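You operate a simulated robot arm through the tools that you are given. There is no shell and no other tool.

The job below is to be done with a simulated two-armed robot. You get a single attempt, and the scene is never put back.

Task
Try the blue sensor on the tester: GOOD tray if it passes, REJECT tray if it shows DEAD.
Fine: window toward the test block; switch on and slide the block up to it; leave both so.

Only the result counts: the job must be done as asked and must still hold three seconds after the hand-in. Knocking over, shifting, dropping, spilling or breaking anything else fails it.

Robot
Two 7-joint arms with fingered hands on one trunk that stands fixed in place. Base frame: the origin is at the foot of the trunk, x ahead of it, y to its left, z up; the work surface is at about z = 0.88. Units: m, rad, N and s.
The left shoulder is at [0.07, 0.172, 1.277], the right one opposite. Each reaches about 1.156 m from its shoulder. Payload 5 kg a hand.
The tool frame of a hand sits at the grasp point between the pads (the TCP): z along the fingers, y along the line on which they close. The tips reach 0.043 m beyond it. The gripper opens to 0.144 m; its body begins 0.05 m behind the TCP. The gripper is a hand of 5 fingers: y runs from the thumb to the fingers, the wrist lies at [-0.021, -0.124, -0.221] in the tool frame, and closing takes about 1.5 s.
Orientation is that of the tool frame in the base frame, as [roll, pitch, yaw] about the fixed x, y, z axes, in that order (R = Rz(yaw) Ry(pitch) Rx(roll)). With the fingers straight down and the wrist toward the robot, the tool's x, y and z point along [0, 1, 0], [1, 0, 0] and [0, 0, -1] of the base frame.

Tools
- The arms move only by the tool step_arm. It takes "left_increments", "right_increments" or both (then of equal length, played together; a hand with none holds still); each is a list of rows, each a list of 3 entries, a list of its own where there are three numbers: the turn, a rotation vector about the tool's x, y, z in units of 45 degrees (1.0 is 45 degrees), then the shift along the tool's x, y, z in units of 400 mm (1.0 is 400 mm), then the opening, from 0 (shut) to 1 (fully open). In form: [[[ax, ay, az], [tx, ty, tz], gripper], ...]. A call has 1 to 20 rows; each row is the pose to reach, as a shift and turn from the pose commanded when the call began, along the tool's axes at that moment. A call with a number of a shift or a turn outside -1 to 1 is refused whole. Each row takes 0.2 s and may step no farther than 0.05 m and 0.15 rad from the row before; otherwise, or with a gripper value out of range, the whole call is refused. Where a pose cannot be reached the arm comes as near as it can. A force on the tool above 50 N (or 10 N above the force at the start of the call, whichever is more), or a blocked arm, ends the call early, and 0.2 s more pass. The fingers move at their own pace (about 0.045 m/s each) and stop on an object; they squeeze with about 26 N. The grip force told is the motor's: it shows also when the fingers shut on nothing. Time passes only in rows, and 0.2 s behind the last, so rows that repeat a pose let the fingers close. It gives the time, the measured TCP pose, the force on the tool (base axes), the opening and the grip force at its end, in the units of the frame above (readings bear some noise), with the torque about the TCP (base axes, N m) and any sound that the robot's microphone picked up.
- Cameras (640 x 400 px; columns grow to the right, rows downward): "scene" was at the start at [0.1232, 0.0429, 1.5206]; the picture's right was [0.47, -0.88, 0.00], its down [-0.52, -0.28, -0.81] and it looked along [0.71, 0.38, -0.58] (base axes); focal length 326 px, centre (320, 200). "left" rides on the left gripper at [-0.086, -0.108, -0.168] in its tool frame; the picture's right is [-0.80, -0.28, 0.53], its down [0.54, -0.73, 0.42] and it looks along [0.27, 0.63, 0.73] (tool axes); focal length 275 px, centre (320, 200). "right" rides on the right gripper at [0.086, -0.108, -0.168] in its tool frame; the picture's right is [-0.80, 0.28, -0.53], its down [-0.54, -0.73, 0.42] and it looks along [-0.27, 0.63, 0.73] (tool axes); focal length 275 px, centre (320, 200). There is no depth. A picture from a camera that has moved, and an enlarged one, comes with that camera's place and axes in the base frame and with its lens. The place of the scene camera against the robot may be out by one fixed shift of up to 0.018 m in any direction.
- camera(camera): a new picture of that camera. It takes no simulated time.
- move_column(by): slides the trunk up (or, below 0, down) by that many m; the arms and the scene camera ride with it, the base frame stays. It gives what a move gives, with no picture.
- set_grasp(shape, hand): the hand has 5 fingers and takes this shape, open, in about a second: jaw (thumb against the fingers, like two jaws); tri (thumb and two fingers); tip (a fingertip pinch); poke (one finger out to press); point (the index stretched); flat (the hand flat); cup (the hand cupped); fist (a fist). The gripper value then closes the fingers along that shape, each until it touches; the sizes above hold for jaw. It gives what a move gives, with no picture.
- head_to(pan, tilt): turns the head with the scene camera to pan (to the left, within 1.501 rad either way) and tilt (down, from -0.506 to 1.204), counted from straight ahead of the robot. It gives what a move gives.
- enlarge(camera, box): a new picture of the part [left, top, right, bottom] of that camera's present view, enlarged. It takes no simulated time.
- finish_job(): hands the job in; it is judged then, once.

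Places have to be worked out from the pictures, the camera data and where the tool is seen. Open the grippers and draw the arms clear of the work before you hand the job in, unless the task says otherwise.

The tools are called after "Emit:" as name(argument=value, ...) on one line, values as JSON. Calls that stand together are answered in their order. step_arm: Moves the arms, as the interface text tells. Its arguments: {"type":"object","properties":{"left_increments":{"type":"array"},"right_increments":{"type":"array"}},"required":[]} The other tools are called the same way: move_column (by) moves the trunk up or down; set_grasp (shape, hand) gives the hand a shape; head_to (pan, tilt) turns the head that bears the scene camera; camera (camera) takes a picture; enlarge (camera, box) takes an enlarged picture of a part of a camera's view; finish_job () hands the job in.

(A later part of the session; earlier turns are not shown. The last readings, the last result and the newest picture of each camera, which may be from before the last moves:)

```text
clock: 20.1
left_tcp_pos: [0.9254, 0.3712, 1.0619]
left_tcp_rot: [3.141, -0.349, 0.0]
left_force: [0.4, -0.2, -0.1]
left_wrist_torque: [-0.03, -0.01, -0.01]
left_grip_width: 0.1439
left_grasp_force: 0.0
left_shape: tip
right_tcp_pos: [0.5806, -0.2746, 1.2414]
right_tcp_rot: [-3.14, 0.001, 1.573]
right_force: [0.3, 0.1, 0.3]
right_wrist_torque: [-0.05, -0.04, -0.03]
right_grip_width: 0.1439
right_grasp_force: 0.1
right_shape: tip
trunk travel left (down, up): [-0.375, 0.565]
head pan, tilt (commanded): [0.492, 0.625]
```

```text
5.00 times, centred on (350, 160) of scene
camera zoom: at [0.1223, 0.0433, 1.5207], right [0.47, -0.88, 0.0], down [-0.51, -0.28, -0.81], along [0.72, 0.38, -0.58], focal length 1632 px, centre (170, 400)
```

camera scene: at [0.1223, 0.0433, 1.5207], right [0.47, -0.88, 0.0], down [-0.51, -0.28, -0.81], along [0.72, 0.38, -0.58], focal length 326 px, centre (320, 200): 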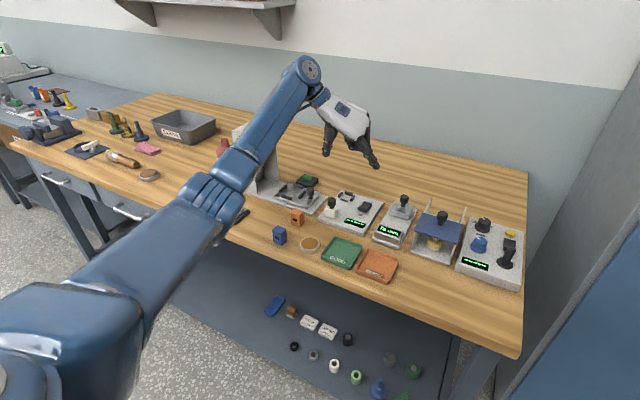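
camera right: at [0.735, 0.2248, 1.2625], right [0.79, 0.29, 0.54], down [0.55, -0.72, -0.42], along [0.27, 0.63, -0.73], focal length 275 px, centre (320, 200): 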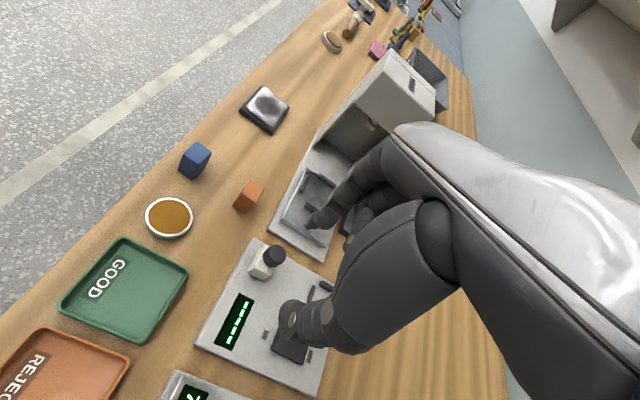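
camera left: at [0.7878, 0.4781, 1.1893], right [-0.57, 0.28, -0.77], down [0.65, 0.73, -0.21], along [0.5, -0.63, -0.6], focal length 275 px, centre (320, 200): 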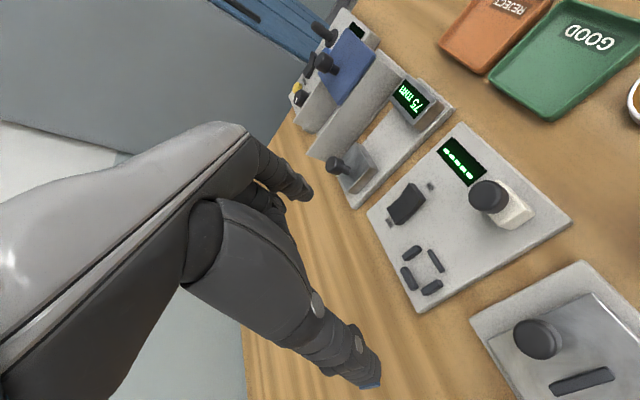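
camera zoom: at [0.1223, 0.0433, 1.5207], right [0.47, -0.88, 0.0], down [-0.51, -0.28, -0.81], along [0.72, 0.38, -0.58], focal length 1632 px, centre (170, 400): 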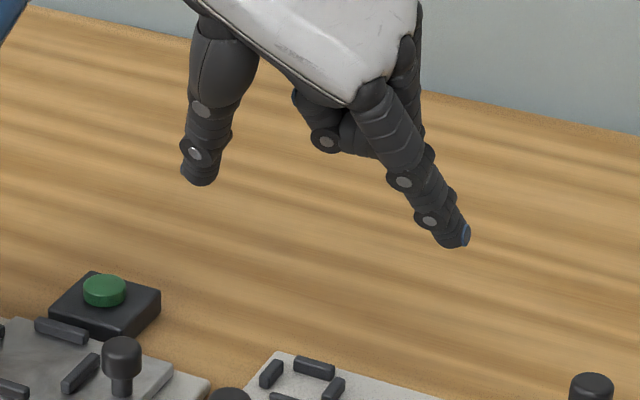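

Nest centre measures ≈ (0.930, 0.372) and is square to the base axes, with about 3 mm play each side. Now I move back to hover over the blue sensor in the same tilted orientation.

Emit:
step_arm(left_increments=[[[0, 0, 0], [-0.087, -0.032, -0.027], 1], [[0, 0, 0], [-0.175, -0.064, -0.055], 1], [[0, 0, 0], [-0.262, -0.095, -0.082], 1], [[0, 0, 0], [-0.35, -0.127, -0.109], 1], [[0, 0, 0], [-0.437, -0.159, -0.136], 1], [[0, 0, 0], [-0.525, -0.191, -0.164], 1], [[0, 0, 0], [-0.612, -0.2225, -0.191], 1], [[0, 0, 0], [-0.612, -0.2225, -0.191], 1]])

Emit:
camera(camera="left")

Emit:
enlarge(camera="scene", box=[220, 120, 340, 260])

```text
clock: 21.9
left_tcp_pos: [0.6722, 0.4601, 1.0483]
left_tcp_rot: [-3.14, -0.347, -0.003]
left_force: [0.8, 0.0, -0.9]
left_wrist_torque: [0.02, 0.07, 0.0]
left_grip_width: 0.1443
left_grasp_force: 0.1
left_shape: tip
right_tcp_pos: [0.5816, -0.2758, 1.2403]
right_tcp_rot: [-3.14, 0.001, 1.571]
right_force: [1.7, -0.3, 0.3]
right_wrist_torque: [0.05, 0.07, -0.01]
right_grip_width: 0.1438
right_grasp_force: 0.1
right_shape: tip
trunk travel left (down, up): [-0.375, 0.565]
head pan, tilt (commanded): [0.492, 0.625]
```

```text
taken
camera left: at [0.5345, 0.5669, 1.1763], right [-0.57, 0.28, -0.77], down [0.65, 0.73, -0.21], along [0.5, -0.63, -0.6], focal length 275 px, centre (320, 200)
```

left: 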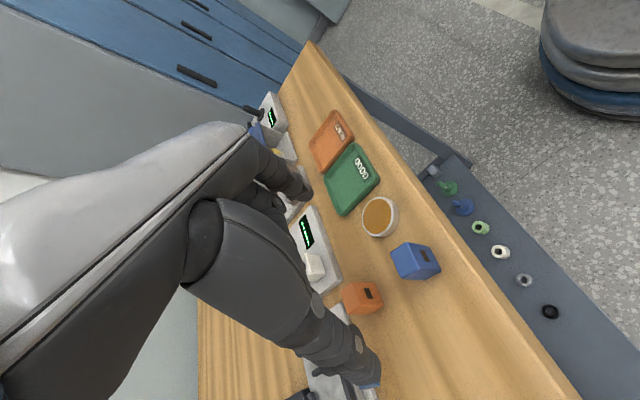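

```text
2.86 times, centred on (280, 190) of scene
camera zoom: at [0.1246, 0.0418, 1.5205], right [0.47, -0.88, 0.0], down [-0.52, -0.28, -0.81], along [0.71, 0.38, -0.59], focal length 932 px, centre (434, 229)
```

zoom: 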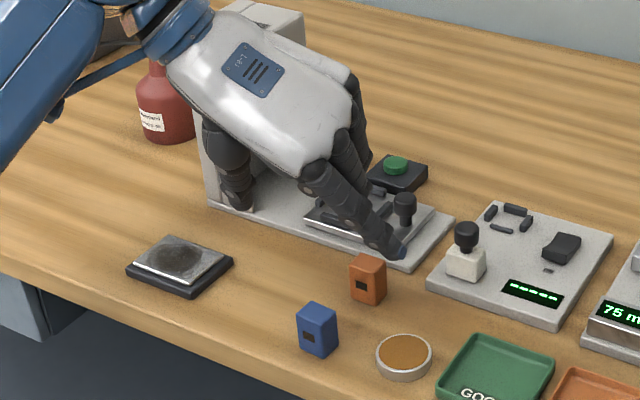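

Emit:
enlarge(camera="left", box=[380, 230, 450, 290])

```text
6.67 times, centred on (415, 260) of left
camera zoom: at [0.5345, 0.5669, 1.1763], right [-0.57, 0.28, -0.77], down [0.65, 0.73, -0.21], along [0.5, -0.63, -0.6], focal length 1835 px, centre (-313, -200)
```

zoom: 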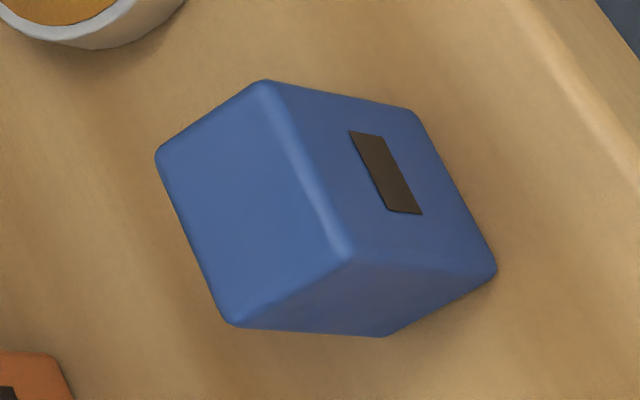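

Sensor centre in the left hand's frame ≈ (0.671, 0.456), top z ≈ 0.922, yaw ≈ −4°. I'll align to that yaw, narrow the opening to ~0.055 m (to stay clear of the brown disc at −y), and go down to just above it.

Emit:
step_arm(left_increments=[[[-0.01, 0, 0.028], [-0.02, 0.003, 0.03], 0.38], [[-0.02, 0, 0.056], [-0.04, 0.006, 0.06], 0.38], [[-0.0304, 0, 0.0835], [-0.06, 0.01, 0.095], 0.38], [[-0.0304, 0, 0.0835], [-0.0785, 0.0103, 0.1265], 0.38], [[-0.0304, 0, 0.0835], [-0.0785, 0.0103, 0.1265], 0.38], [[-0.0304, 0, 0.0835], [-0.0785, 0.0103, 0.1265], 0.38], [[-0.0304, 0, 0.0835], [-0.0785, 0.0103, 0.1265], 0.38]])

Emit:
camera(camera="left")

Emit:
enlarge(camera="scene", box=[240, 160, 330, 260])

```text
clock: 23.5
left_tcp_pos: [0.6597, 0.4557, 0.9914]
left_tcp_rot: [-3.141, -0.349, -0.069]
left_force: [0.3, 0.5, 0.1]
left_wrist_torque: [-0.02, -0.02, -0.02]
left_grip_width: 0.056
left_grasp_force: 0.1
left_shape: tip
right_tcp_pos: [0.5811, -0.2744, 1.2406]
right_tcp_rot: [-3.141, 0.0, 1.573]
right_force: [-0.2, 0.5, 0.3]
right_wrist_torque: [-0.01, -0.01, -0.01]
right_grip_width: 0.1438
right_grasp_force: 0.1
right_shape: tip
trunk travel left (down, up): [-0.375, 0.565]
head pan, tilt (commanded): [0.492, 0.625]
```

```text
taken
camera left: at [0.5293, 0.5723, 1.1193], right [-0.55, 0.32, -0.77], down [0.7, 0.68, -0.21], along [0.46, -0.66, -0.6], focal length 275 px, centre (320, 200)
```

left: 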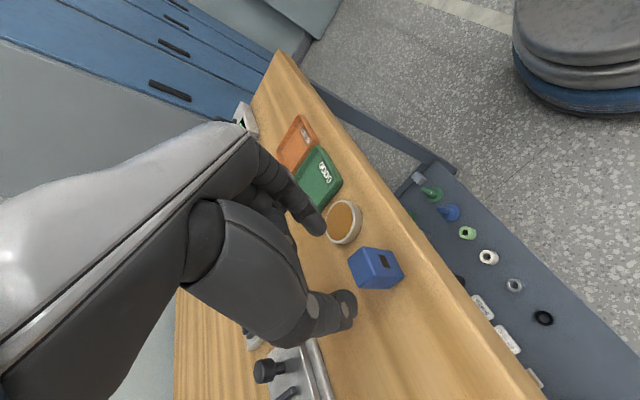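

```text
4.00 times, centred on (285, 210) of scene
camera zoom: at [0.1233, 0.0427, 1.5206], right [0.47, -0.88, 0.0], down [-0.52, -0.28, -0.81], along [0.71, 0.38, -0.58], focal length 1306 px, centre (460, 160)
```

zoom: 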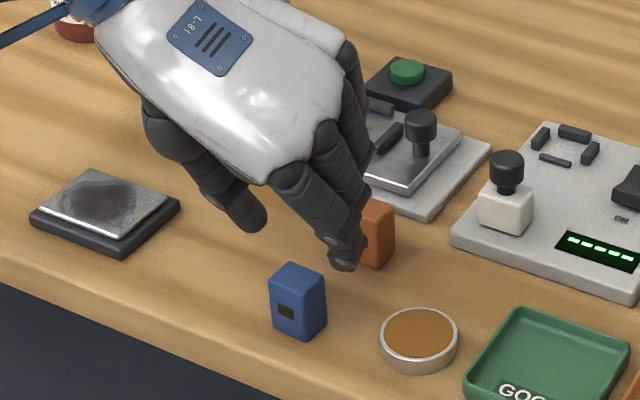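

The index and thumb straddle the sensor line as predicted. I'll zoom once more to verify alignment before descending.

Emit:
enlarge(camera="left", box=[290, 200, 430, 330])

```text
3.08 times, centred on (360, 265) of left
camera zoom: at [0.5293, 0.5723, 1.1193], right [-0.55, 0.32, -0.77], down [0.7, 0.68, -0.21], along [0.46, -0.66, -0.6], focal length 847 px, centre (197, 0)
```

zoom: 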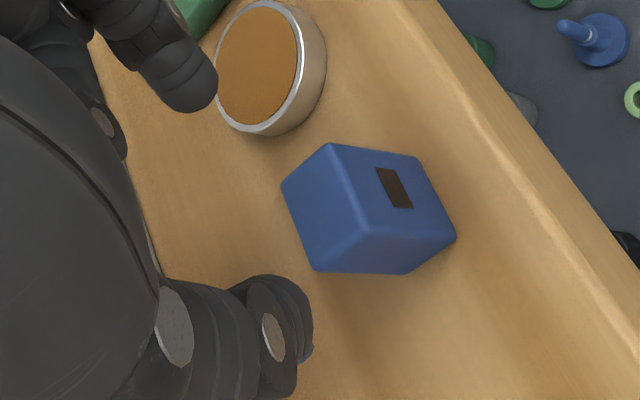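

The centre measures (0.672, 0.4565) again — consistent. Descending straight down so the tips are about 13 mm above the table.

Emit:
step_arm(left_increments=[[[0, 0, 0], [-0.0124, 0, 0.034], 0.38], [[0, 0, 0], [-0.0248, 0, 0.068], 0.38], [[0, 0, 0], [-0.0372, 0, 0.102], 0.38], [[0, 0, 0], [-0.0496, 0, 0.1363], 0.38], [[0, 0, 0], [-0.0496, 0, 0.1363], 0.38]])

Emit:
enlarge(camera="left", box=[290, 200, 430, 330])

Emit:
enlarge(camera="scene", box=[250, 190, 320, 250])

```text
clock: 24.7
left_tcp_pos: [0.6588, 0.4558, 0.9345]
left_tcp_rot: [-3.141, -0.35, -0.069]
left_force: [-0.4, -0.4, -0.3]
left_wrist_torque: [0.0, 0.0, -0.01]
left_grip_width: 0.0557
left_grasp_force: 0.0
left_shape: tip
right_tcp_pos: [0.5808, -0.2754, 1.2411]
right_tcp_rot: [3.141, 0.0, 1.572]
right_force: [-0.7, -1.0, -0.4]
right_wrist_torque: [0.0, 0.0, 0.01]
right_grip_width: 0.1438
right_grasp_force: 0.0
right_shape: tip
trunk travel left (down, up): [-0.375, 0.565]
head pan, tilt (commanded): [0.492, 0.625]
```

```text
3.08 times, centred on (360, 265) of left
camera zoom: at [0.5287, 0.5715, 1.0623], right [-0.55, 0.32, -0.77], down [0.7, 0.68, -0.21], along [0.46, -0.66, -0.6], focal length 847 px, centre (197, 0)
```

zoom: 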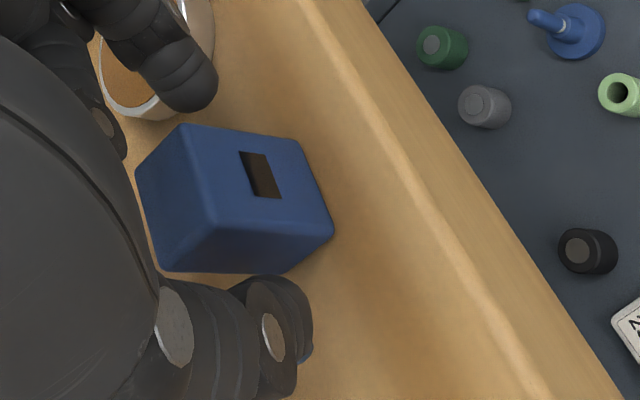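

```text
6.67 times, centred on (285, 220) of scene
camera zoom: at [0.123, 0.0425, 1.5206], right [0.47, -0.88, 0.0], down [-0.52, -0.28, -0.81], along [0.71, 0.38, -0.58], focal length 2176 px, centre (553, 67)
```

zoom: 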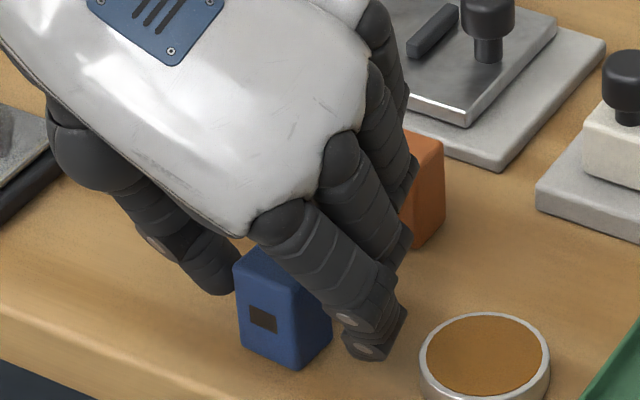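

The sensor sits between thumb and index. Closing the fingers now.

Emit:
step_arm(left_increments=[[[0, 0, 0], [0, 0, 0], 0.2], [[0, 0, 0], [0, 0, 0], 0.15], [[0, 0, 0], [0, 0, 0], 0.0], [[0, 0, 0], [0, 0, 0], 0.0], [[0, 0, 0], [0, 0, 0], 0.0], [[0, 0, 0], [0, 0, 0], 0.0]])

Emit:
enlarge(camera="left", box=[290, 200, 430, 330])

Emit:
enlarge(camera="scene", box=[250, 190, 320, 250])

```text
clock: 26.1
left_tcp_pos: [0.6597, 0.4547, 0.9346]
left_tcp_rot: [3.141, -0.35, -0.068]
left_force: [0.0, -0.7, -0.2]
left_wrist_torque: [-0.01, -0.02, 0.02]
left_grip_width: 0.0271
left_grasp_force: 25.7
left_shape: tip
right_tcp_pos: [0.5811, -0.274, 1.2404]
right_tcp_rot: [-3.14, 0.001, 1.572]
right_force: [0.0, 0.0, 0.2]
right_wrist_torque: [0.04, -0.03, -0.01]
right_grip_width: 0.1438
right_grasp_force: 0.1
right_shape: tip
trunk travel left (down, up): [-0.375, 0.565]
head pan, tilt (commanded): [0.492, 0.625]
```

```text
3.08 times, centred on (360, 265) of left
camera zoom: at [0.5289, 0.5717, 1.0623], right [-0.55, 0.32, -0.77], down [0.7, 0.68, -0.21], along [0.46, -0.66, -0.6], focal length 847 px, centre (197, 0)
```

zoom: 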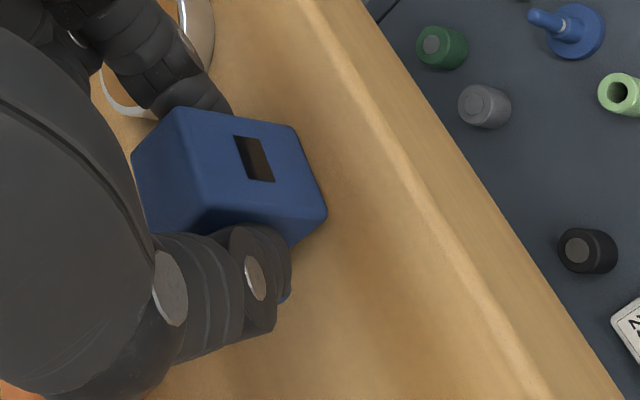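

```text
6.67 times, centred on (285, 220) of scene
camera zoom: at [0.1232, 0.0428, 1.5206], right [0.47, -0.88, 0.0], down [-0.52, -0.28, -0.81], along [0.71, 0.38, -0.58], focal length 2176 px, centre (553, 67)
```

zoom: 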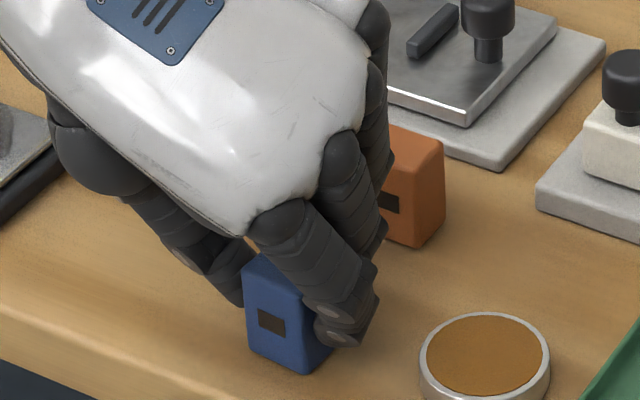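

Gripped (width 0.027 m, 25.7 N). Lifting straight up 0.1 m.

Emit:
step_arm(left_increments=[[[0, 0, 0], [0.0085, 0, -0.0235], 0], [[0, 0, 0], [0.0256, 0, -0.0705], 0], [[0, 0, 0], [0.0427, 0, -0.1175], 0], [[0, 0, 0], [0.0641, 0, -0.176], 0], [[0, 0, 0], [0.0855, 0, -0.235], 0], [[0, 0, 0], [0.0855, 0, -0.235], 0]])

Emit:
enlarge(camera="left", box=[270, 200, 430, 330])

Emit:
enlarge(camera="scene", box=[240, 130, 330, 220])

```text
clock: 27.5
left_tcp_pos: [0.6588, 0.4598, 1.032]
left_tcp_rot: [-3.141, -0.347, -0.068]
left_force: [-0.1, 0.3, -0.9]
left_wrist_torque: [-0.02, 0.0, 0.02]
left_grip_width: 0.0268
left_grasp_force: 26.0
left_shape: tip
right_tcp_pos: [0.5822, -0.274, 1.241]
right_tcp_rot: [-3.141, 0.0, 1.571]
right_force: [0.2, 1.1, -0.3]
right_wrist_torque: [-0.01, 0.04, -0.02]
right_grip_width: 0.144
right_grasp_force: 0.1
right_shape: tip
trunk travel left (down, up): [-0.375, 0.565]
head pan, tilt (commanded): [0.492, 0.625]
```

```text
3.08 times, centred on (350, 265) of left
camera zoom: at [0.5283, 0.5744, 1.16], right [-0.55, 0.32, -0.77], down [0.7, 0.68, -0.21], along [0.46, -0.66, -0.6], focal length 847 px, centre (228, 0)
```

zoom: 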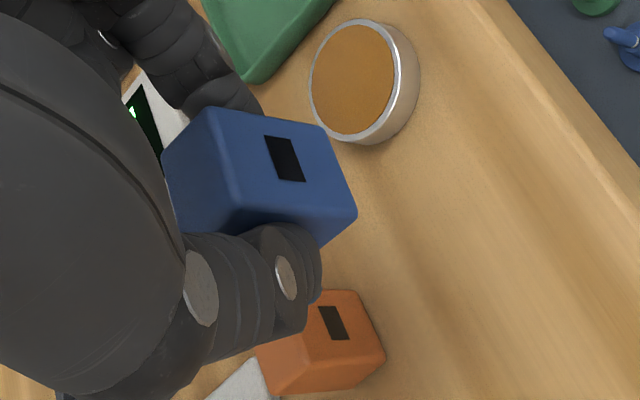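

```text
4.44 times, centred on (285, 175) of scene
camera zoom: at [0.1235, 0.043, 1.5205], right [0.47, -0.88, 0.0], down [-0.52, -0.28, -0.81], along [0.71, 0.38, -0.58], focal length 1451 px, centre (476, 311)
```

zoom: 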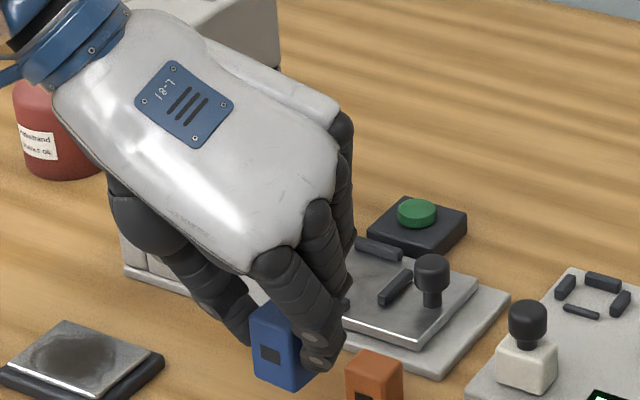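

The sensor is held firmly and lifted. The y reading jumped a few mm, so I'll hold one row to re-read the pose before moving.

Emit:
step_arm(left_increments=[[[0, 0, 0], [0, 0, 0], 0], [[0, 0, 0], [0, 0, 0], 0]])

Emit:
step_arm(left_increments=[[[0, 0, 0], [0, 0, 0], 0]])

```text
clock: 28.1
left_tcp_pos: [0.6587, 0.4578, 1.0331]
left_tcp_rot: [-3.142, -0.348, -0.069]
left_force: [0.1, 0.6, -1.2]
left_wrist_torque: [0.02, 0.01, -0.01]
left_grip_width: 0.0265
left_grasp_force: 25.6
left_shape: tip
right_tcp_pos: [0.581, -0.2731, 1.242]
right_tcp_rot: [3.141, 0.001, 1.573]
right_force: [0.2, -0.8, -0.1]
right_wrist_torque: [0.02, 0.02, 0.04]
right_grip_width: 0.1438
right_grasp_force: 0.0
right_shape: tip
trunk travel left (down, up): [-0.375, 0.565]
head pan, tilt (commanded): [0.492, 0.625]
```

```text
clock: 28.5
left_tcp_pos: [0.6581, 0.4582, 1.0318]
left_tcp_rot: [-3.141, -0.35, -0.071]
left_force: [-0.2, -0.1, -0.2]
left_wrist_torque: [-0.03, 0.0, -0.03]
left_grip_width: 0.0269
left_grasp_force: 25.9
left_shape: tip
right_tcp_pos: [0.5818, -0.274, 1.2412]
right_tcp_rot: [3.14, -0.001, 1.572]
right_force: [0.1, 0.4, 0.7]
right_wrist_torque: [-0.01, 0.01, 0.01]
right_grip_width: 0.144
right_grasp_force: 0.0
right_shape: tip
trunk travel left (down, up): [-0.375, 0.565]
head pan, tilt (commanded): [0.492, 0.625]
```

Stable. Now carrying the sensor to hover above the nest, rotating back +4° so its faces are square with the nest.

Emit:
step_arm(left_increments=[[[0.003, 0, -0.009], [0.06, 0.015, 0.01], 0], [[0.007, 0, -0.02], [0.14, 0.036, 0.036], 0], [[0.011, 0, -0.031], [0.23, 0.059, 0.066], 0], [[0.015, 0, -0.042], [0.32, 0.083, 0.1], 0], [[0.019, 0, -0.053], [0.41, 0.106, 0.132], 0], [[0.023, 0, -0.064], [0.49, 0.127, 0.16], 0], [[0.027, 0, -0.075], [0.57, 0.147, 0.188], 0], [[0.0304, 0, -0.0835], [0.628, 0.1625, 0.2087], 0], [[0.0304, 0, -0.0835], [0.628, 0.1625, 0.2087], 0], [[0.0304, 0, -0.0835], [0.628, 0.1625, 0.2087], 0]])

Emit:
camera(camera="left")

Emit:
enlarge(camera="left", box=[270, 200, 430, 330])

Emit:
enlarge(camera="scene", box=[310, 140, 400, 220])

```text
clock: 30.7
left_tcp_pos: [0.9174, 0.3719, 1.0413]
left_tcp_rot: [-3.141, -0.347, 0.0]
left_force: [0.0, 0.0, -0.2]
left_wrist_torque: [-0.01, 0.02, -0.01]
left_grip_width: 0.0268
left_grasp_force: 26.2
left_shape: tip
right_tcp_pos: [0.5825, -0.2741, 1.2413]
right_tcp_rot: [-3.141, 0.001, 1.571]
right_force: [0.8, 0.1, 0.0]
right_wrist_torque: [-0.01, 0.04, -0.01]
right_grip_width: 0.1438
right_grasp_force: 0.1
right_shape: tip
trunk travel left (down, up): [-0.375, 0.565]
head pan, tilt (commanded): [0.492, 0.625]
```

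```text
taken
camera left: at [0.7796, 0.4782, 1.1687], right [-0.57, 0.28, -0.77], down [0.65, 0.73, -0.21], along [0.5, -0.63, -0.6], focal length 275 px, centre (320, 200)
```

left: 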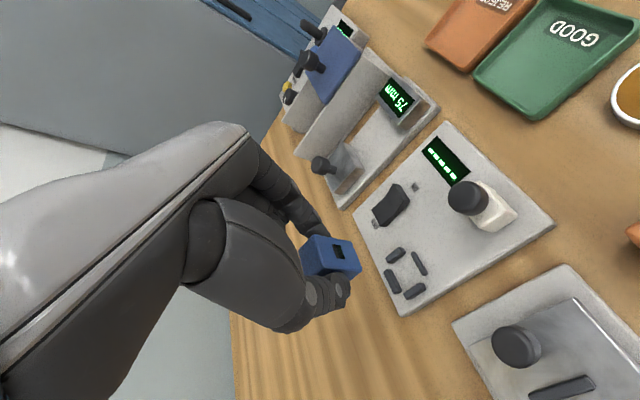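

```text
3.08 times, centred on (350, 265) of left
camera zoom: at [0.7796, 0.4782, 1.1687], right [-0.57, 0.28, -0.77], down [0.65, 0.73, -0.21], along [0.5, -0.63, -0.6], focal length 847 px, centre (228, 0)
```

zoom: 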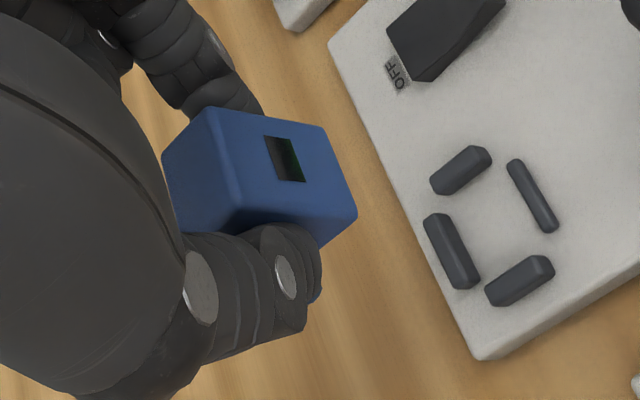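

```text
5.00 times, centred on (355, 180) of scene
camera zoom: at [0.1236, 0.0424, 1.5206], right [0.47, -0.88, 0.0], down [-0.52, -0.28, -0.81], along [0.71, 0.38, -0.58], focal length 1632 px, centre (145, 300)
```

zoom: 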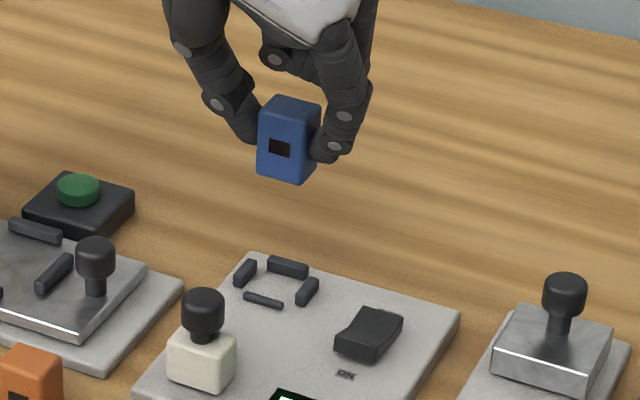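

Sensor centre is now ≈ (0.930, 0.368) against the nest at (0.9305, 0.372), faces square. I'll correct +4 mm in y and lower to about 35 mm above the plate, then re-check.

Emit:
step_arm(left_increments=[[[0, 0, 0], [-0.01, -0.003, 0.027], 0], [[0, 0, 0], [-0.02, -0.006, 0.055], 0], [[0, 0, 0], [-0.03, -0.008, 0.082], 0], [[0, 0, 0], [-0.04, -0.01, 0.11], 0], [[0, 0, 0], [-0.0479, -0.01, 0.1316], 0], [[0, 0, 0], [-0.0479, -0.01, 0.1316], 0]])

Emit:
enlarge(camera="left", box=[270, 200, 430, 330])

Emit:
enlarge(camera="scene", box=[315, 160, 385, 220])

```text
clock: 32.1
left_tcp_pos: [0.9184, 0.3767, 0.9851]
left_tcp_rot: [-3.141, -0.349, -0.001]
left_force: [0.2, 0.0, 0.2]
left_wrist_torque: [-0.01, -0.01, -0.04]
left_grip_width: 0.027
left_grasp_force: 26.0
left_shape: tip
right_tcp_pos: [0.5824, -0.2741, 1.2412]
right_tcp_rot: [-3.141, 0.0, 1.574]
right_force: [-0.2, -0.6, -0.2]
right_wrist_torque: [0.03, -0.03, 0.0]
right_grip_width: 0.1441
right_grasp_force: 0.1
right_shape: tip
trunk travel left (down, up): [-0.375, 0.565]
head pan, tilt (commanded): [0.492, 0.625]
```

```text
3.08 times, centred on (350, 265) of left
camera zoom: at [0.7805, 0.4845, 1.1122], right [-0.57, 0.28, -0.77], down [0.65, 0.73, -0.21], along [0.5, -0.63, -0.6], focal length 847 px, centre (228, 0)
```

zoom: 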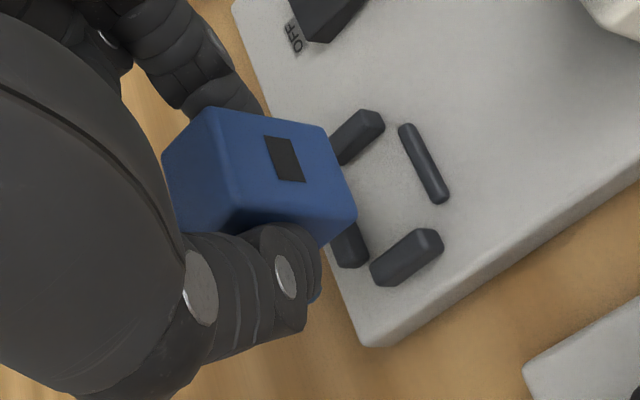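

```text
6.67 times, centred on (350, 190) of scene
camera zoom: at [0.1232, 0.0427, 1.5206], right [0.47, -0.88, 0.0], down [-0.52, -0.28, -0.81], along [0.71, 0.38, -0.58], focal length 2176 px, centre (120, 267)
```

zoom: 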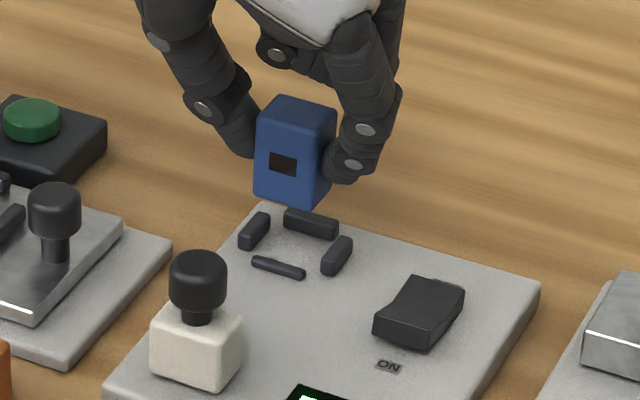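

I'll zoom further on the nest and sensor from both cameras to pin down the y alignment before insertion.

Emit:
enlarge(camera="left", box=[320, 225, 390, 295])

Emit:
enlarge(camera="scene", box=[334, 170, 374, 205])

```text
5.71 times, centred on (355, 260) of left
camera zoom: at [0.7805, 0.4845, 1.1122], right [-0.57, 0.28, -0.77], down [0.65, 0.73, -0.21], along [0.5, -0.63, -0.6], focal length 1573 px, centre (120, -143)
```

zoom: 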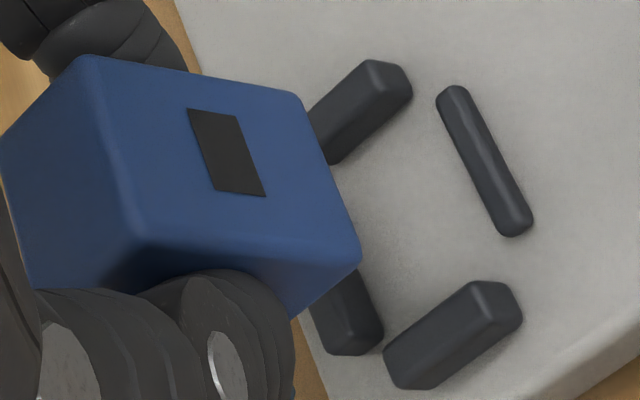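

```text
11.43 times, centred on (354, 188) of scene
camera zoom: at [0.1232, 0.0427, 1.5206], right [0.47, -0.88, 0.0], down [-0.52, -0.28, -0.81], along [0.71, 0.38, -0.58], focal length 3730 px, centre (-69, 343)
```

zoom: 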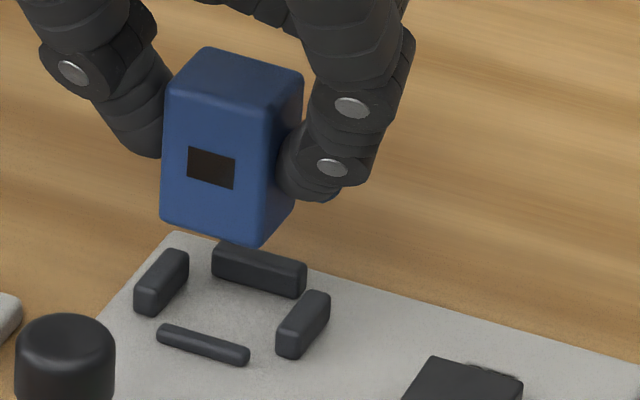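

Combining both views, the sensor is about 2 mm too far +y and about 35 mm above the plate. I'll correct −2 mm in y and lower 26 mm, then look again before the last bit.

Emit:
step_arm(left_increments=[[[0, 0, 0], [-0.0056, 0.003, 0.015], 0], [[0, 0, 0], [-0.0111, 0.005, 0.0305], 0], [[0, 0, 0], [-0.0167, 0.005, 0.046], 0], [[0, 0, 0], [-0.0222, 0.005, 0.061], 0], [[0, 0, 0], [-0.0222, 0.005, 0.061], 0]])

Emit:
enlarge(camera="left", box=[310, 225, 390, 295])

Emit:
enlarge(camera="scene", box=[330, 170, 370, 205])

```text
clock: 33.3
left_tcp_pos: [0.9188, 0.3753, 0.9589]
left_tcp_rot: [-3.141, -0.349, 0.001]
left_force: [0.2, -0.4, -1.5]
left_wrist_torque: [0.01, -0.02, -0.01]
left_grip_width: 0.027
left_grasp_force: 25.4
left_shape: tip
right_tcp_pos: [0.5806, -0.2751, 1.2411]
right_tcp_rot: [-3.141, -0.001, 1.572]
right_force: [0.1, 0.1, -0.4]
right_wrist_torque: [0.01, -0.03, 0.0]
right_grip_width: 0.1438
right_grasp_force: 0.1
right_shape: tip
trunk travel left (down, up): [-0.375, 0.565]
head pan, tilt (commanded): [0.492, 0.625]
```

```text
5.71 times, centred on (350, 260) of left
camera zoom: at [0.7814, 0.4818, 1.086], right [-0.57, 0.28, -0.77], down [0.65, 0.73, -0.21], along [0.5, -0.63, -0.6], focal length 1573 px, centre (149, -143)
```

zoom: 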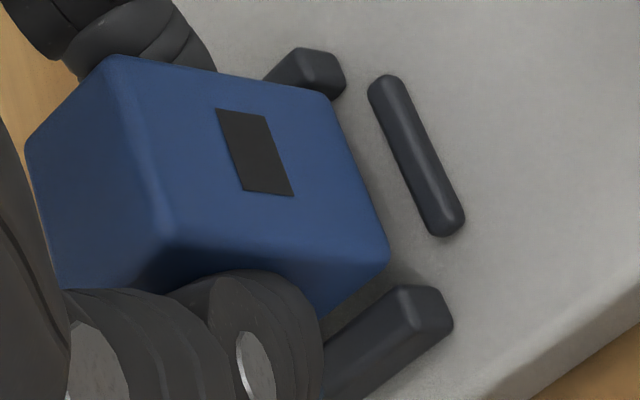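

```text
11.43 times, centred on (350, 188) of scene
camera zoom: at [0.1232, 0.0426, 1.5206], right [0.47, -0.88, 0.0], down [-0.52, -0.28, -0.81], along [0.71, 0.38, -0.58], focal length 3730 px, centre (-23, 343)
```

zoom: 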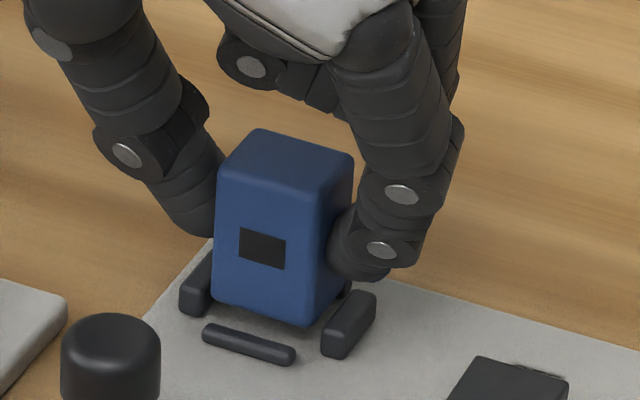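

Aligned within about 1–2 mm in both axes, roughly 8–12 mm still to go. Lowering 6 mm more.

Emit:
step_arm(left_increments=[[[0, 0, 0], [-0.0017, 0, 0.0047], 0], [[0, 0, 0], [-0.0034, 0, 0.0094], 0], [[0, 0, 0], [-0.0051, 0, 0.0141], 0], [[0, 0, 0], [-0.0051, 0, 0.0141], 0]])

Emit:
enlarge(camera="scene", box=[330, 170, 370, 205])

Emit:
enlarge(camera="left", box=[310, 225, 390, 295])

```text
clock: 34.3
left_tcp_pos: [0.9208, 0.3763, 0.9516]
left_tcp_rot: [3.14, -0.348, 0.002]
left_force: [-0.1, 0.0, -0.5]
left_wrist_torque: [-0.05, 0.0, 0.0]
left_grip_width: 0.0271
left_grasp_force: 25.8
left_shape: tip
right_tcp_pos: [0.5823, -0.2749, 1.2408]
right_tcp_rot: [3.141, 0.0, 1.572]
right_force: [-0.1, 0.1, -0.5]
right_wrist_torque: [0.0, 0.03, 0.0]
right_grip_width: 0.1437
right_grasp_force: 0.1
right_shape: tip
trunk travel left (down, up): [-0.375, 0.565]
head pan, tilt (commanded): [0.492, 0.625]
```

```text
11.43 times, centred on (350, 188) of scene
camera zoom: at [0.1233, 0.0427, 1.5206], right [0.47, -0.88, 0.0], down [-0.52, -0.28, -0.81], along [0.71, 0.38, -0.58], focal length 3730 px, centre (-23, 343)
```

zoom: 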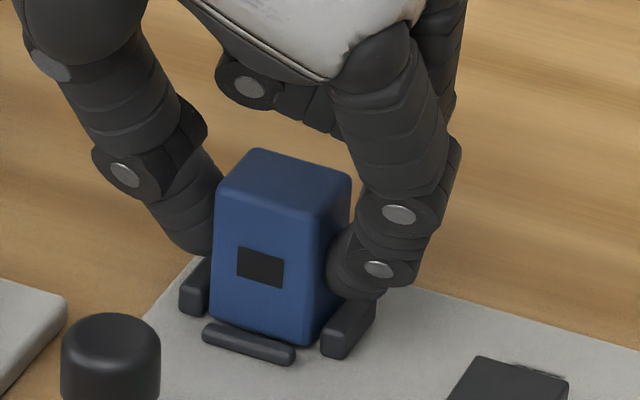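

```text
5.71 times, centred on (350, 260) of left
camera zoom: at [0.7814, 0.4821, 1.0794], right [-0.57, 0.28, -0.77], down [0.65, 0.73, -0.21], along [0.5, -0.63, -0.6], focal length 1573 px, centre (149, -143)
```

zoom: 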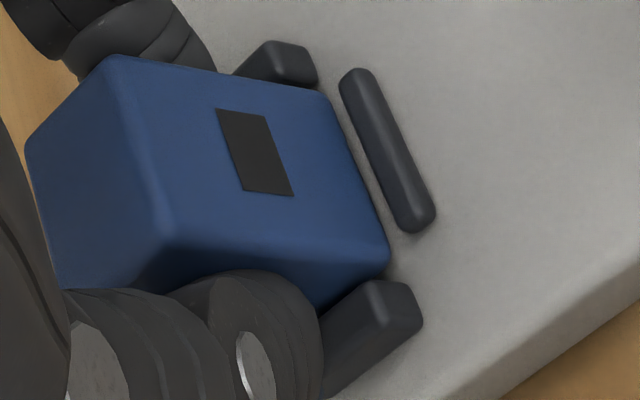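

The sensor is going in between the bars cleanly with no force yet. Continuing down in small steps to find contact.

Emit:
step_arm(left_increments=[[[0, 0, 0], [-0.0009, 0, 0.0024], 0], [[0, 0, 0], [-0.0017, 0, 0.0047], 0], [[0, 0, 0], [-0.0017, 0, 0.0047], 0]])

Emit:
enlarge(camera="scene", box=[330, 170, 370, 205])

```text
clock: 35.1
left_tcp_pos: [0.9186, 0.3736, 0.9509]
left_tcp_rot: [-3.14, -0.349, 0.001]
left_force: [0.5, 1.4, 5.0]
left_wrist_torque: [-0.02, -0.07, -0.01]
left_grip_width: 0.027
left_grasp_force: 25.2
left_shape: tip
right_tcp_pos: [0.581, -0.2738, 1.2424]
right_tcp_rot: [-3.141, 0.0, 1.572]
right_force: [0.4, 0.0, 0.6]
right_wrist_torque: [0.02, 0.02, -0.04]
right_grip_width: 0.1436
right_grasp_force: 0.1
right_shape: tip
trunk travel left (down, up): [-0.375, 0.565]
head pan, tilt (commanded): [0.492, 0.625]
```

```text
11.43 times, centred on (350, 188) of scene
camera zoom: at [0.1228, 0.0425, 1.5207], right [0.47, -0.88, 0.0], down [-0.52, -0.28, -0.81], along [0.71, 0.38, -0.58], focal length 3730 px, centre (-23, 343)
```

zoom: 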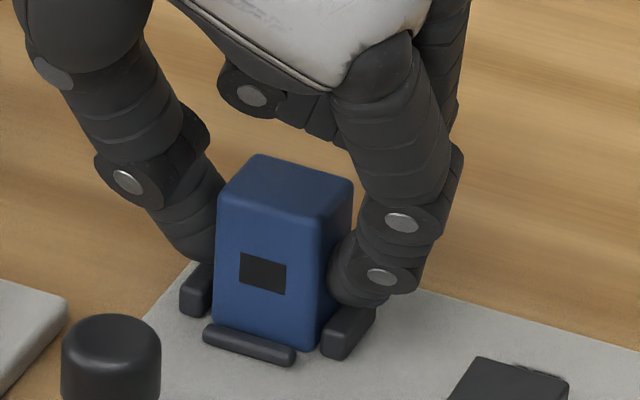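

Contact with the plate (5 N up) at TCP z 0.951, right where the plate should be; the sensor sits inside the four bars. Releasing with a modest opening to stay clear of the rocker.

Emit:
step_arm(left_increments=[[[0, 0, 0], [0, 0, 0], 0.22], [[0, 0, 0], [0, 0, 0], 0.26], [[0, 0, 0], [0, 0, 0], 0.3], [[0, 0, 0], [0, 0, 0], 0.34], [[0, 0, 0], [0, 0, 0], 0.34]])

Emit:
enlarge(camera="scene", box=[330, 170, 370, 205])

Emit:
enlarge(camera="left", box=[280, 205, 400, 310])

```text
clock: 36.3
left_tcp_pos: [0.92, 0.3755, 0.9494]
left_tcp_rot: [3.141, -0.348, 0.001]
left_force: [0.3, -0.5, 0.0]
left_wrist_torque: [0.02, 0.0, -0.01]
left_grip_width: 0.0485
left_grasp_force: 0.0
left_shape: tip
right_tcp_pos: [0.581, -0.2738, 1.2416]
right_tcp_rot: [-3.14, -0.001, 1.573]
right_force: [-0.6, -0.1, 0.4]
right_wrist_torque: [-0.05, -0.01, 0.02]
right_grip_width: 0.144
right_grasp_force: 0.0
right_shape: tip
trunk travel left (down, up): [-0.375, 0.565]
head pan, tilt (commanded): [0.492, 0.625]
```

```text
11.43 times, centred on (350, 188) of scene
camera zoom: at [0.1233, 0.0427, 1.5206], right [0.47, -0.88, 0.0], down [-0.52, -0.28, -0.81], along [0.71, 0.38, -0.58], focal length 3730 px, centre (-23, 343)
```

zoom: 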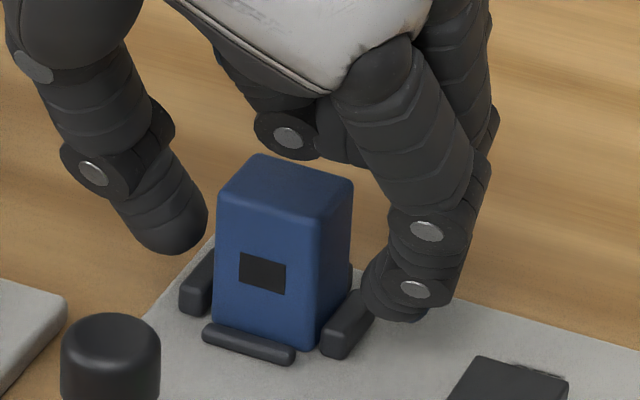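

```text
3.81 times, centred on (340, 258) of left
camera zoom: at [0.7812, 0.4813, 1.0763], right [-0.57, 0.28, -0.77], down [0.65, 0.73, -0.21], along [0.5, -0.63, -0.6], focal length 1049 px, centre (244, -19)
```

zoom: 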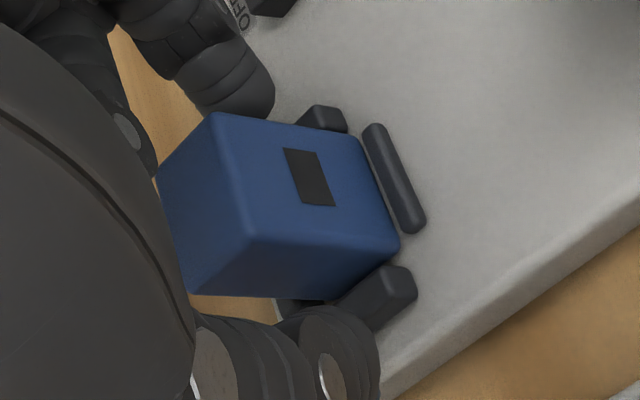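

The sensor stands free and upright in the nest, window toward the block. Withdrawing straight up.

Emit:
step_arm(left_increments=[[[0, 0, 0], [0.01, 0, -0.0275], 0.34], [[0, 0, 0], [0.0274, 0, -0.0752], 0.34], [[0, 0, 0], [0.0513, 0, -0.141], 0.34], [[0, 0, 0], [0.077, 0, -0.2115], 0.34], [[0, 0, 0], [0.1026, 0, -0.282], 0.34], [[0, 0, 0], [0.1026, 0, -0.282], 0.34]])

Emit:
camera(camera="left")

Emit:
enlarge(camera="scene", box=[315, 160, 395, 240])

```text
clock: 37.7
left_tcp_pos: [0.9205, 0.3733, 1.0694]
left_tcp_rot: [-3.14, -0.348, -0.002]
left_force: [0.9, 0.2, -0.1]
left_wrist_torque: [-0.03, 0.01, -0.03]
left_grip_width: 0.0485
left_grasp_force: 0.1
left_shape: tip
right_tcp_pos: [0.5811, -0.2742, 1.2411]
right_tcp_rot: [3.142, 0.0, 1.574]
right_force: [-0.2, 0.0, 0.3]
right_wrist_torque: [0.0, 0.02, -0.01]
right_grip_width: 0.1436
right_grasp_force: 0.1
right_shape: tip
trunk travel left (down, up): [-0.375, 0.565]
head pan, tilt (commanded): [0.492, 0.625]
```

```text
taken
camera left: at [0.7824, 0.4814, 1.1979], right [-0.57, 0.28, -0.77], down [0.65, 0.73, -0.21], along [0.5, -0.63, -0.6], focal length 275 px, centre (320, 200)
```

left: 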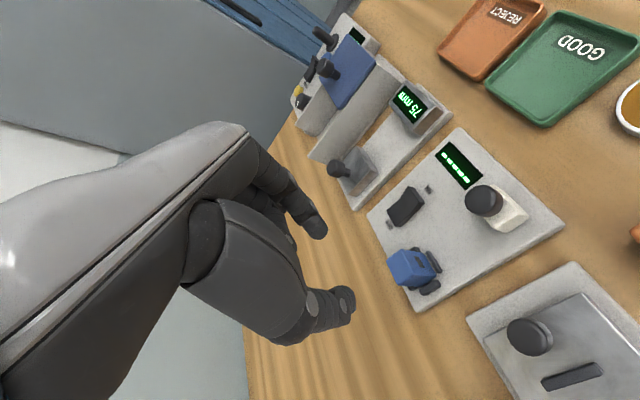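

```text
5.00 times, centred on (355, 200) of scene
camera zoom: at [0.1238, 0.043, 1.5205], right [0.47, -0.88, 0.0], down [-0.52, -0.28, -0.81], along [0.71, 0.38, -0.58], focal length 1632 px, centre (145, 200)
```

zoom: 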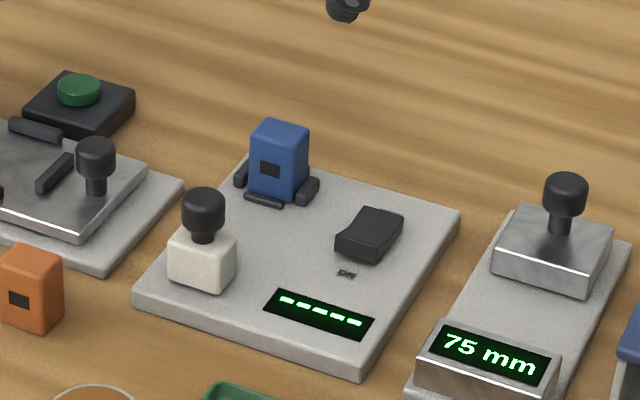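

Sensor is well placed. Now a close look at the rocker switch to locate its ON end.

Emit:
enlarge(camera="left", box=[375, 165, 455, 235])

Emit:
enlarge(camera="scene", box=[345, 195, 385, 230])

Emit:
enlarge(camera="left", box=[420, 165, 560, 285])

```text
5.71 times, centred on (415, 200) of left
camera zoom: at [0.7824, 0.4814, 1.1979], right [-0.57, 0.28, -0.77], down [0.65, 0.73, -0.21], along [0.5, -0.63, -0.6], focal length 1573 px, centre (-223, 200)
```

zoom: 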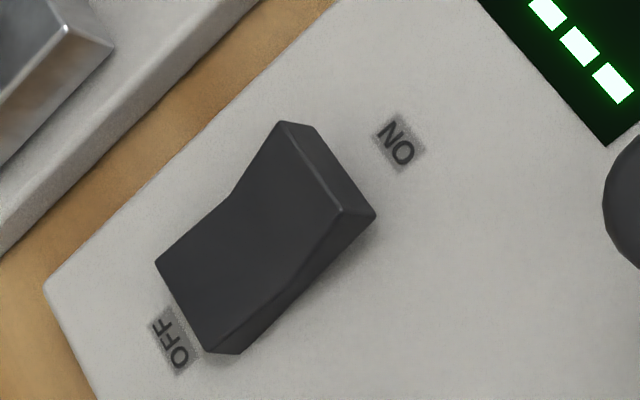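

```text
11.43 times, centred on (365, 212) of scene
camera zoom: at [0.1238, 0.043, 1.5205], right [0.47, -0.88, 0.0], down [-0.52, -0.28, -0.81], along [0.71, 0.38, -0.58], focal length 3730 px, centre (-194, 57)
```

zoom: 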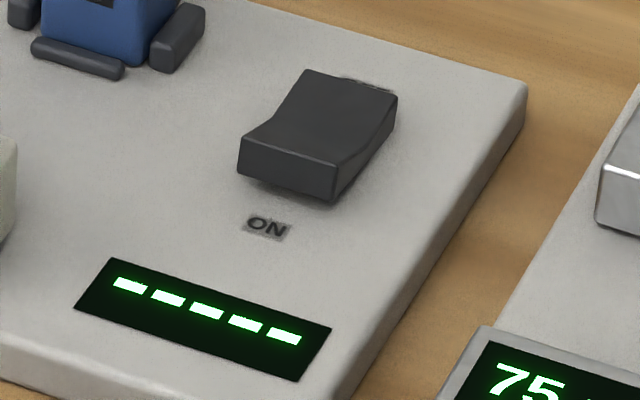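

```text
3.33 times, centred on (490, 225) of left
camera zoom: at [0.7824, 0.4814, 1.1979], right [-0.57, 0.28, -0.77], down [0.65, 0.73, -0.21], along [0.5, -0.63, -0.6], focal length 918 px, centre (-247, 117)
```

zoom: 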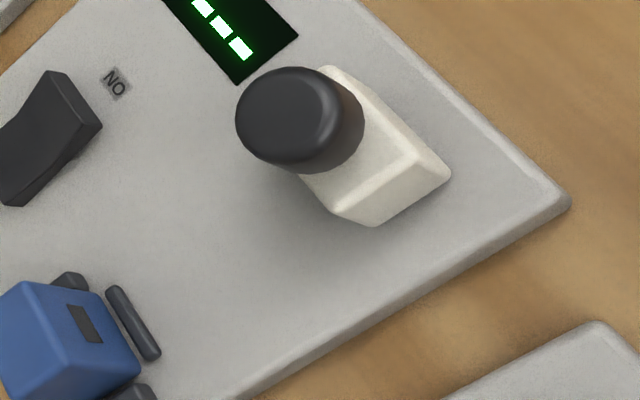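

The rocker spans x 0.882–0.929 at y≈0.295 with the ON end (near, −x) raised. I'll close the fingertips and hover above the ON end at about (0.889, 0.295).

Emit:
step_arm(left_increments=[[[0, 0, 0], [-0.034, 0.038, 0.025], 0], [[0, 0, 0], [-0.067, 0.076, 0.05], 0], [[0, 0, 0], [-0.1, 0.115, 0.075], 0], [[0, 0, 0], [-0.134, 0.153, 0.1], 0], [[0, 0, 0], [-0.168, 0.191, 0.125], 0], [[0, 0, 0], [-0.168, 0.191, 0.125], 0]])

Emit:
enlarge(camera="left", box=[270, 190, 430, 320])

Emit:
enlarge(camera="scene", box=[325, 160, 405, 230])

```text
clock: 39.1
left_tcp_pos: [0.8736, 0.2993, 0.9995]
left_tcp_rot: [-3.14, -0.348, 0.001]
left_force: [0.4, -0.4, -0.4]
left_wrist_torque: [0.0, 0.02, -0.01]
left_grip_width: 0.0002
left_grasp_force: 26.3
left_shape: tip
right_tcp_pos: [0.5806, -0.2741, 1.2408]
right_tcp_rot: [-3.14, 0.0, 1.571]
right_force: [0.6, 0.3, -0.7]
right_wrist_torque: [-0.03, 0.0, 0.03]
right_grip_width: 0.1438
right_grasp_force: 0.1
right_shape: tip
trunk travel left (down, up): [-0.375, 0.565]
head pan, tilt (commanded): [0.492, 0.625]
```

```text
3.08 times, centred on (350, 255) of left
camera zoom: at [0.7355, 0.4071, 1.1271], right [-0.57, 0.28, -0.77], down [0.65, 0.73, -0.21], along [0.5, -0.63, -0.6], focal length 847 px, centre (228, 31)
```

zoom: 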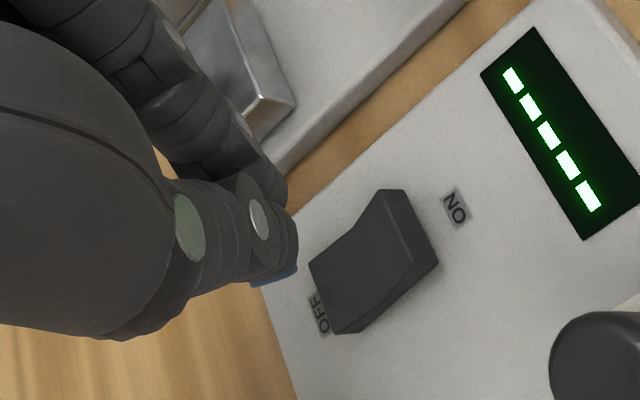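

```text
5.71 times, centred on (365, 195) of scene
camera zoom: at [0.1232, 0.0427, 1.5206], right [0.47, -0.88, 0.0], down [-0.52, -0.28, -0.81], along [0.71, 0.38, -0.58], focal length 1865 px, centre (63, 229)
```

zoom: 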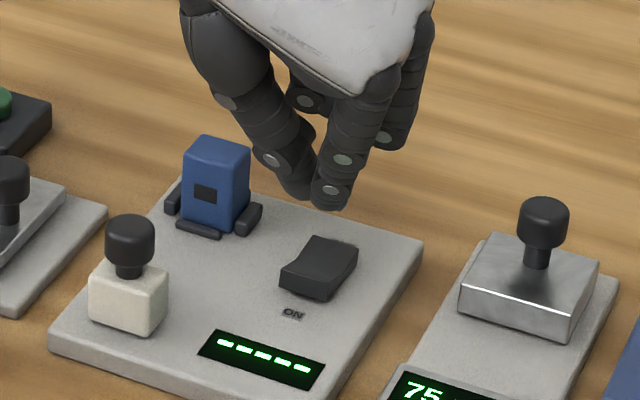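

Fingertips are closed and above the ON end. Lowering to just above the rocker first.

Emit:
step_arm(left_increments=[[[0, 0, 0], [-0.0082, 0.001, 0.026], 0], [[0, 0, 0], [-0.0165, 0.002, 0.0525], 0], [[0, 0, 0], [-0.0247, 0.0025, 0.079], 0], [[0, 0, 0], [-0.0329, 0.0025, 0.105], 0], [[0, 0, 0], [-0.0329, 0.0025, 0.105], 0]])

Emit:
enlarge(camera="scene", box=[340, 180, 390, 225])

Emit:
enlarge(camera="left", box=[290, 210, 390, 300])

```text
clock: 40.3
left_tcp_pos: [0.8766, 0.2988, 0.9568]
left_tcp_rot: [-3.141, -0.35, 0.001]
left_force: [0.4, -0.3, 0.8]
left_wrist_torque: [-0.01, -0.05, 0.02]
left_grip_width: 0.0001
left_grasp_force: 26.1
left_shape: tip
right_tcp_pos: [0.5816, -0.2734, 1.2411]
right_tcp_rot: [-3.141, 0.0, 1.572]
right_force: [0.3, -0.5, -0.1]
right_wrist_torque: [0.01, -0.01, -0.03]
right_grip_width: 0.1437
right_grasp_force: 0.0
right_shape: tip
trunk travel left (down, up): [-0.375, 0.565]
head pan, tilt (commanded): [0.492, 0.625]
```

```text
8.89 times, centred on (365, 202) of scene
camera zoom: at [0.1231, 0.0424, 1.5206], right [0.47, -0.88, 0.0], down [-0.52, -0.28, -0.81], along [0.71, 0.38, -0.58], focal length 2901 px, centre (-80, 178)
```

zoom: 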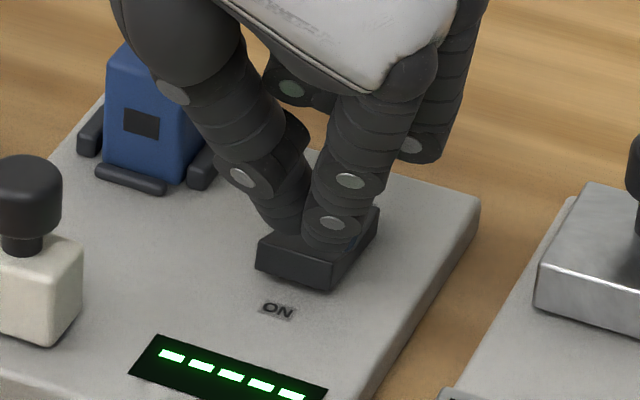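

```text
4.44 times, centred on (340, 255) of left
camera zoom: at [0.7384, 0.4057, 1.0839], right [-0.57, 0.28, -0.77], down [0.65, 0.73, -0.21], along [0.5, -0.63, -0.6], focal length 1224 px, centre (231, -44)
```

zoom: 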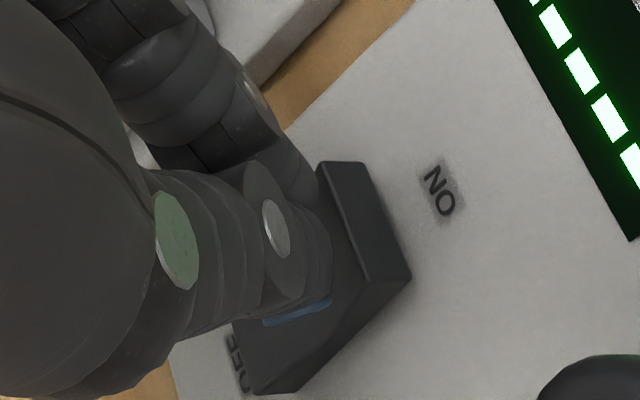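

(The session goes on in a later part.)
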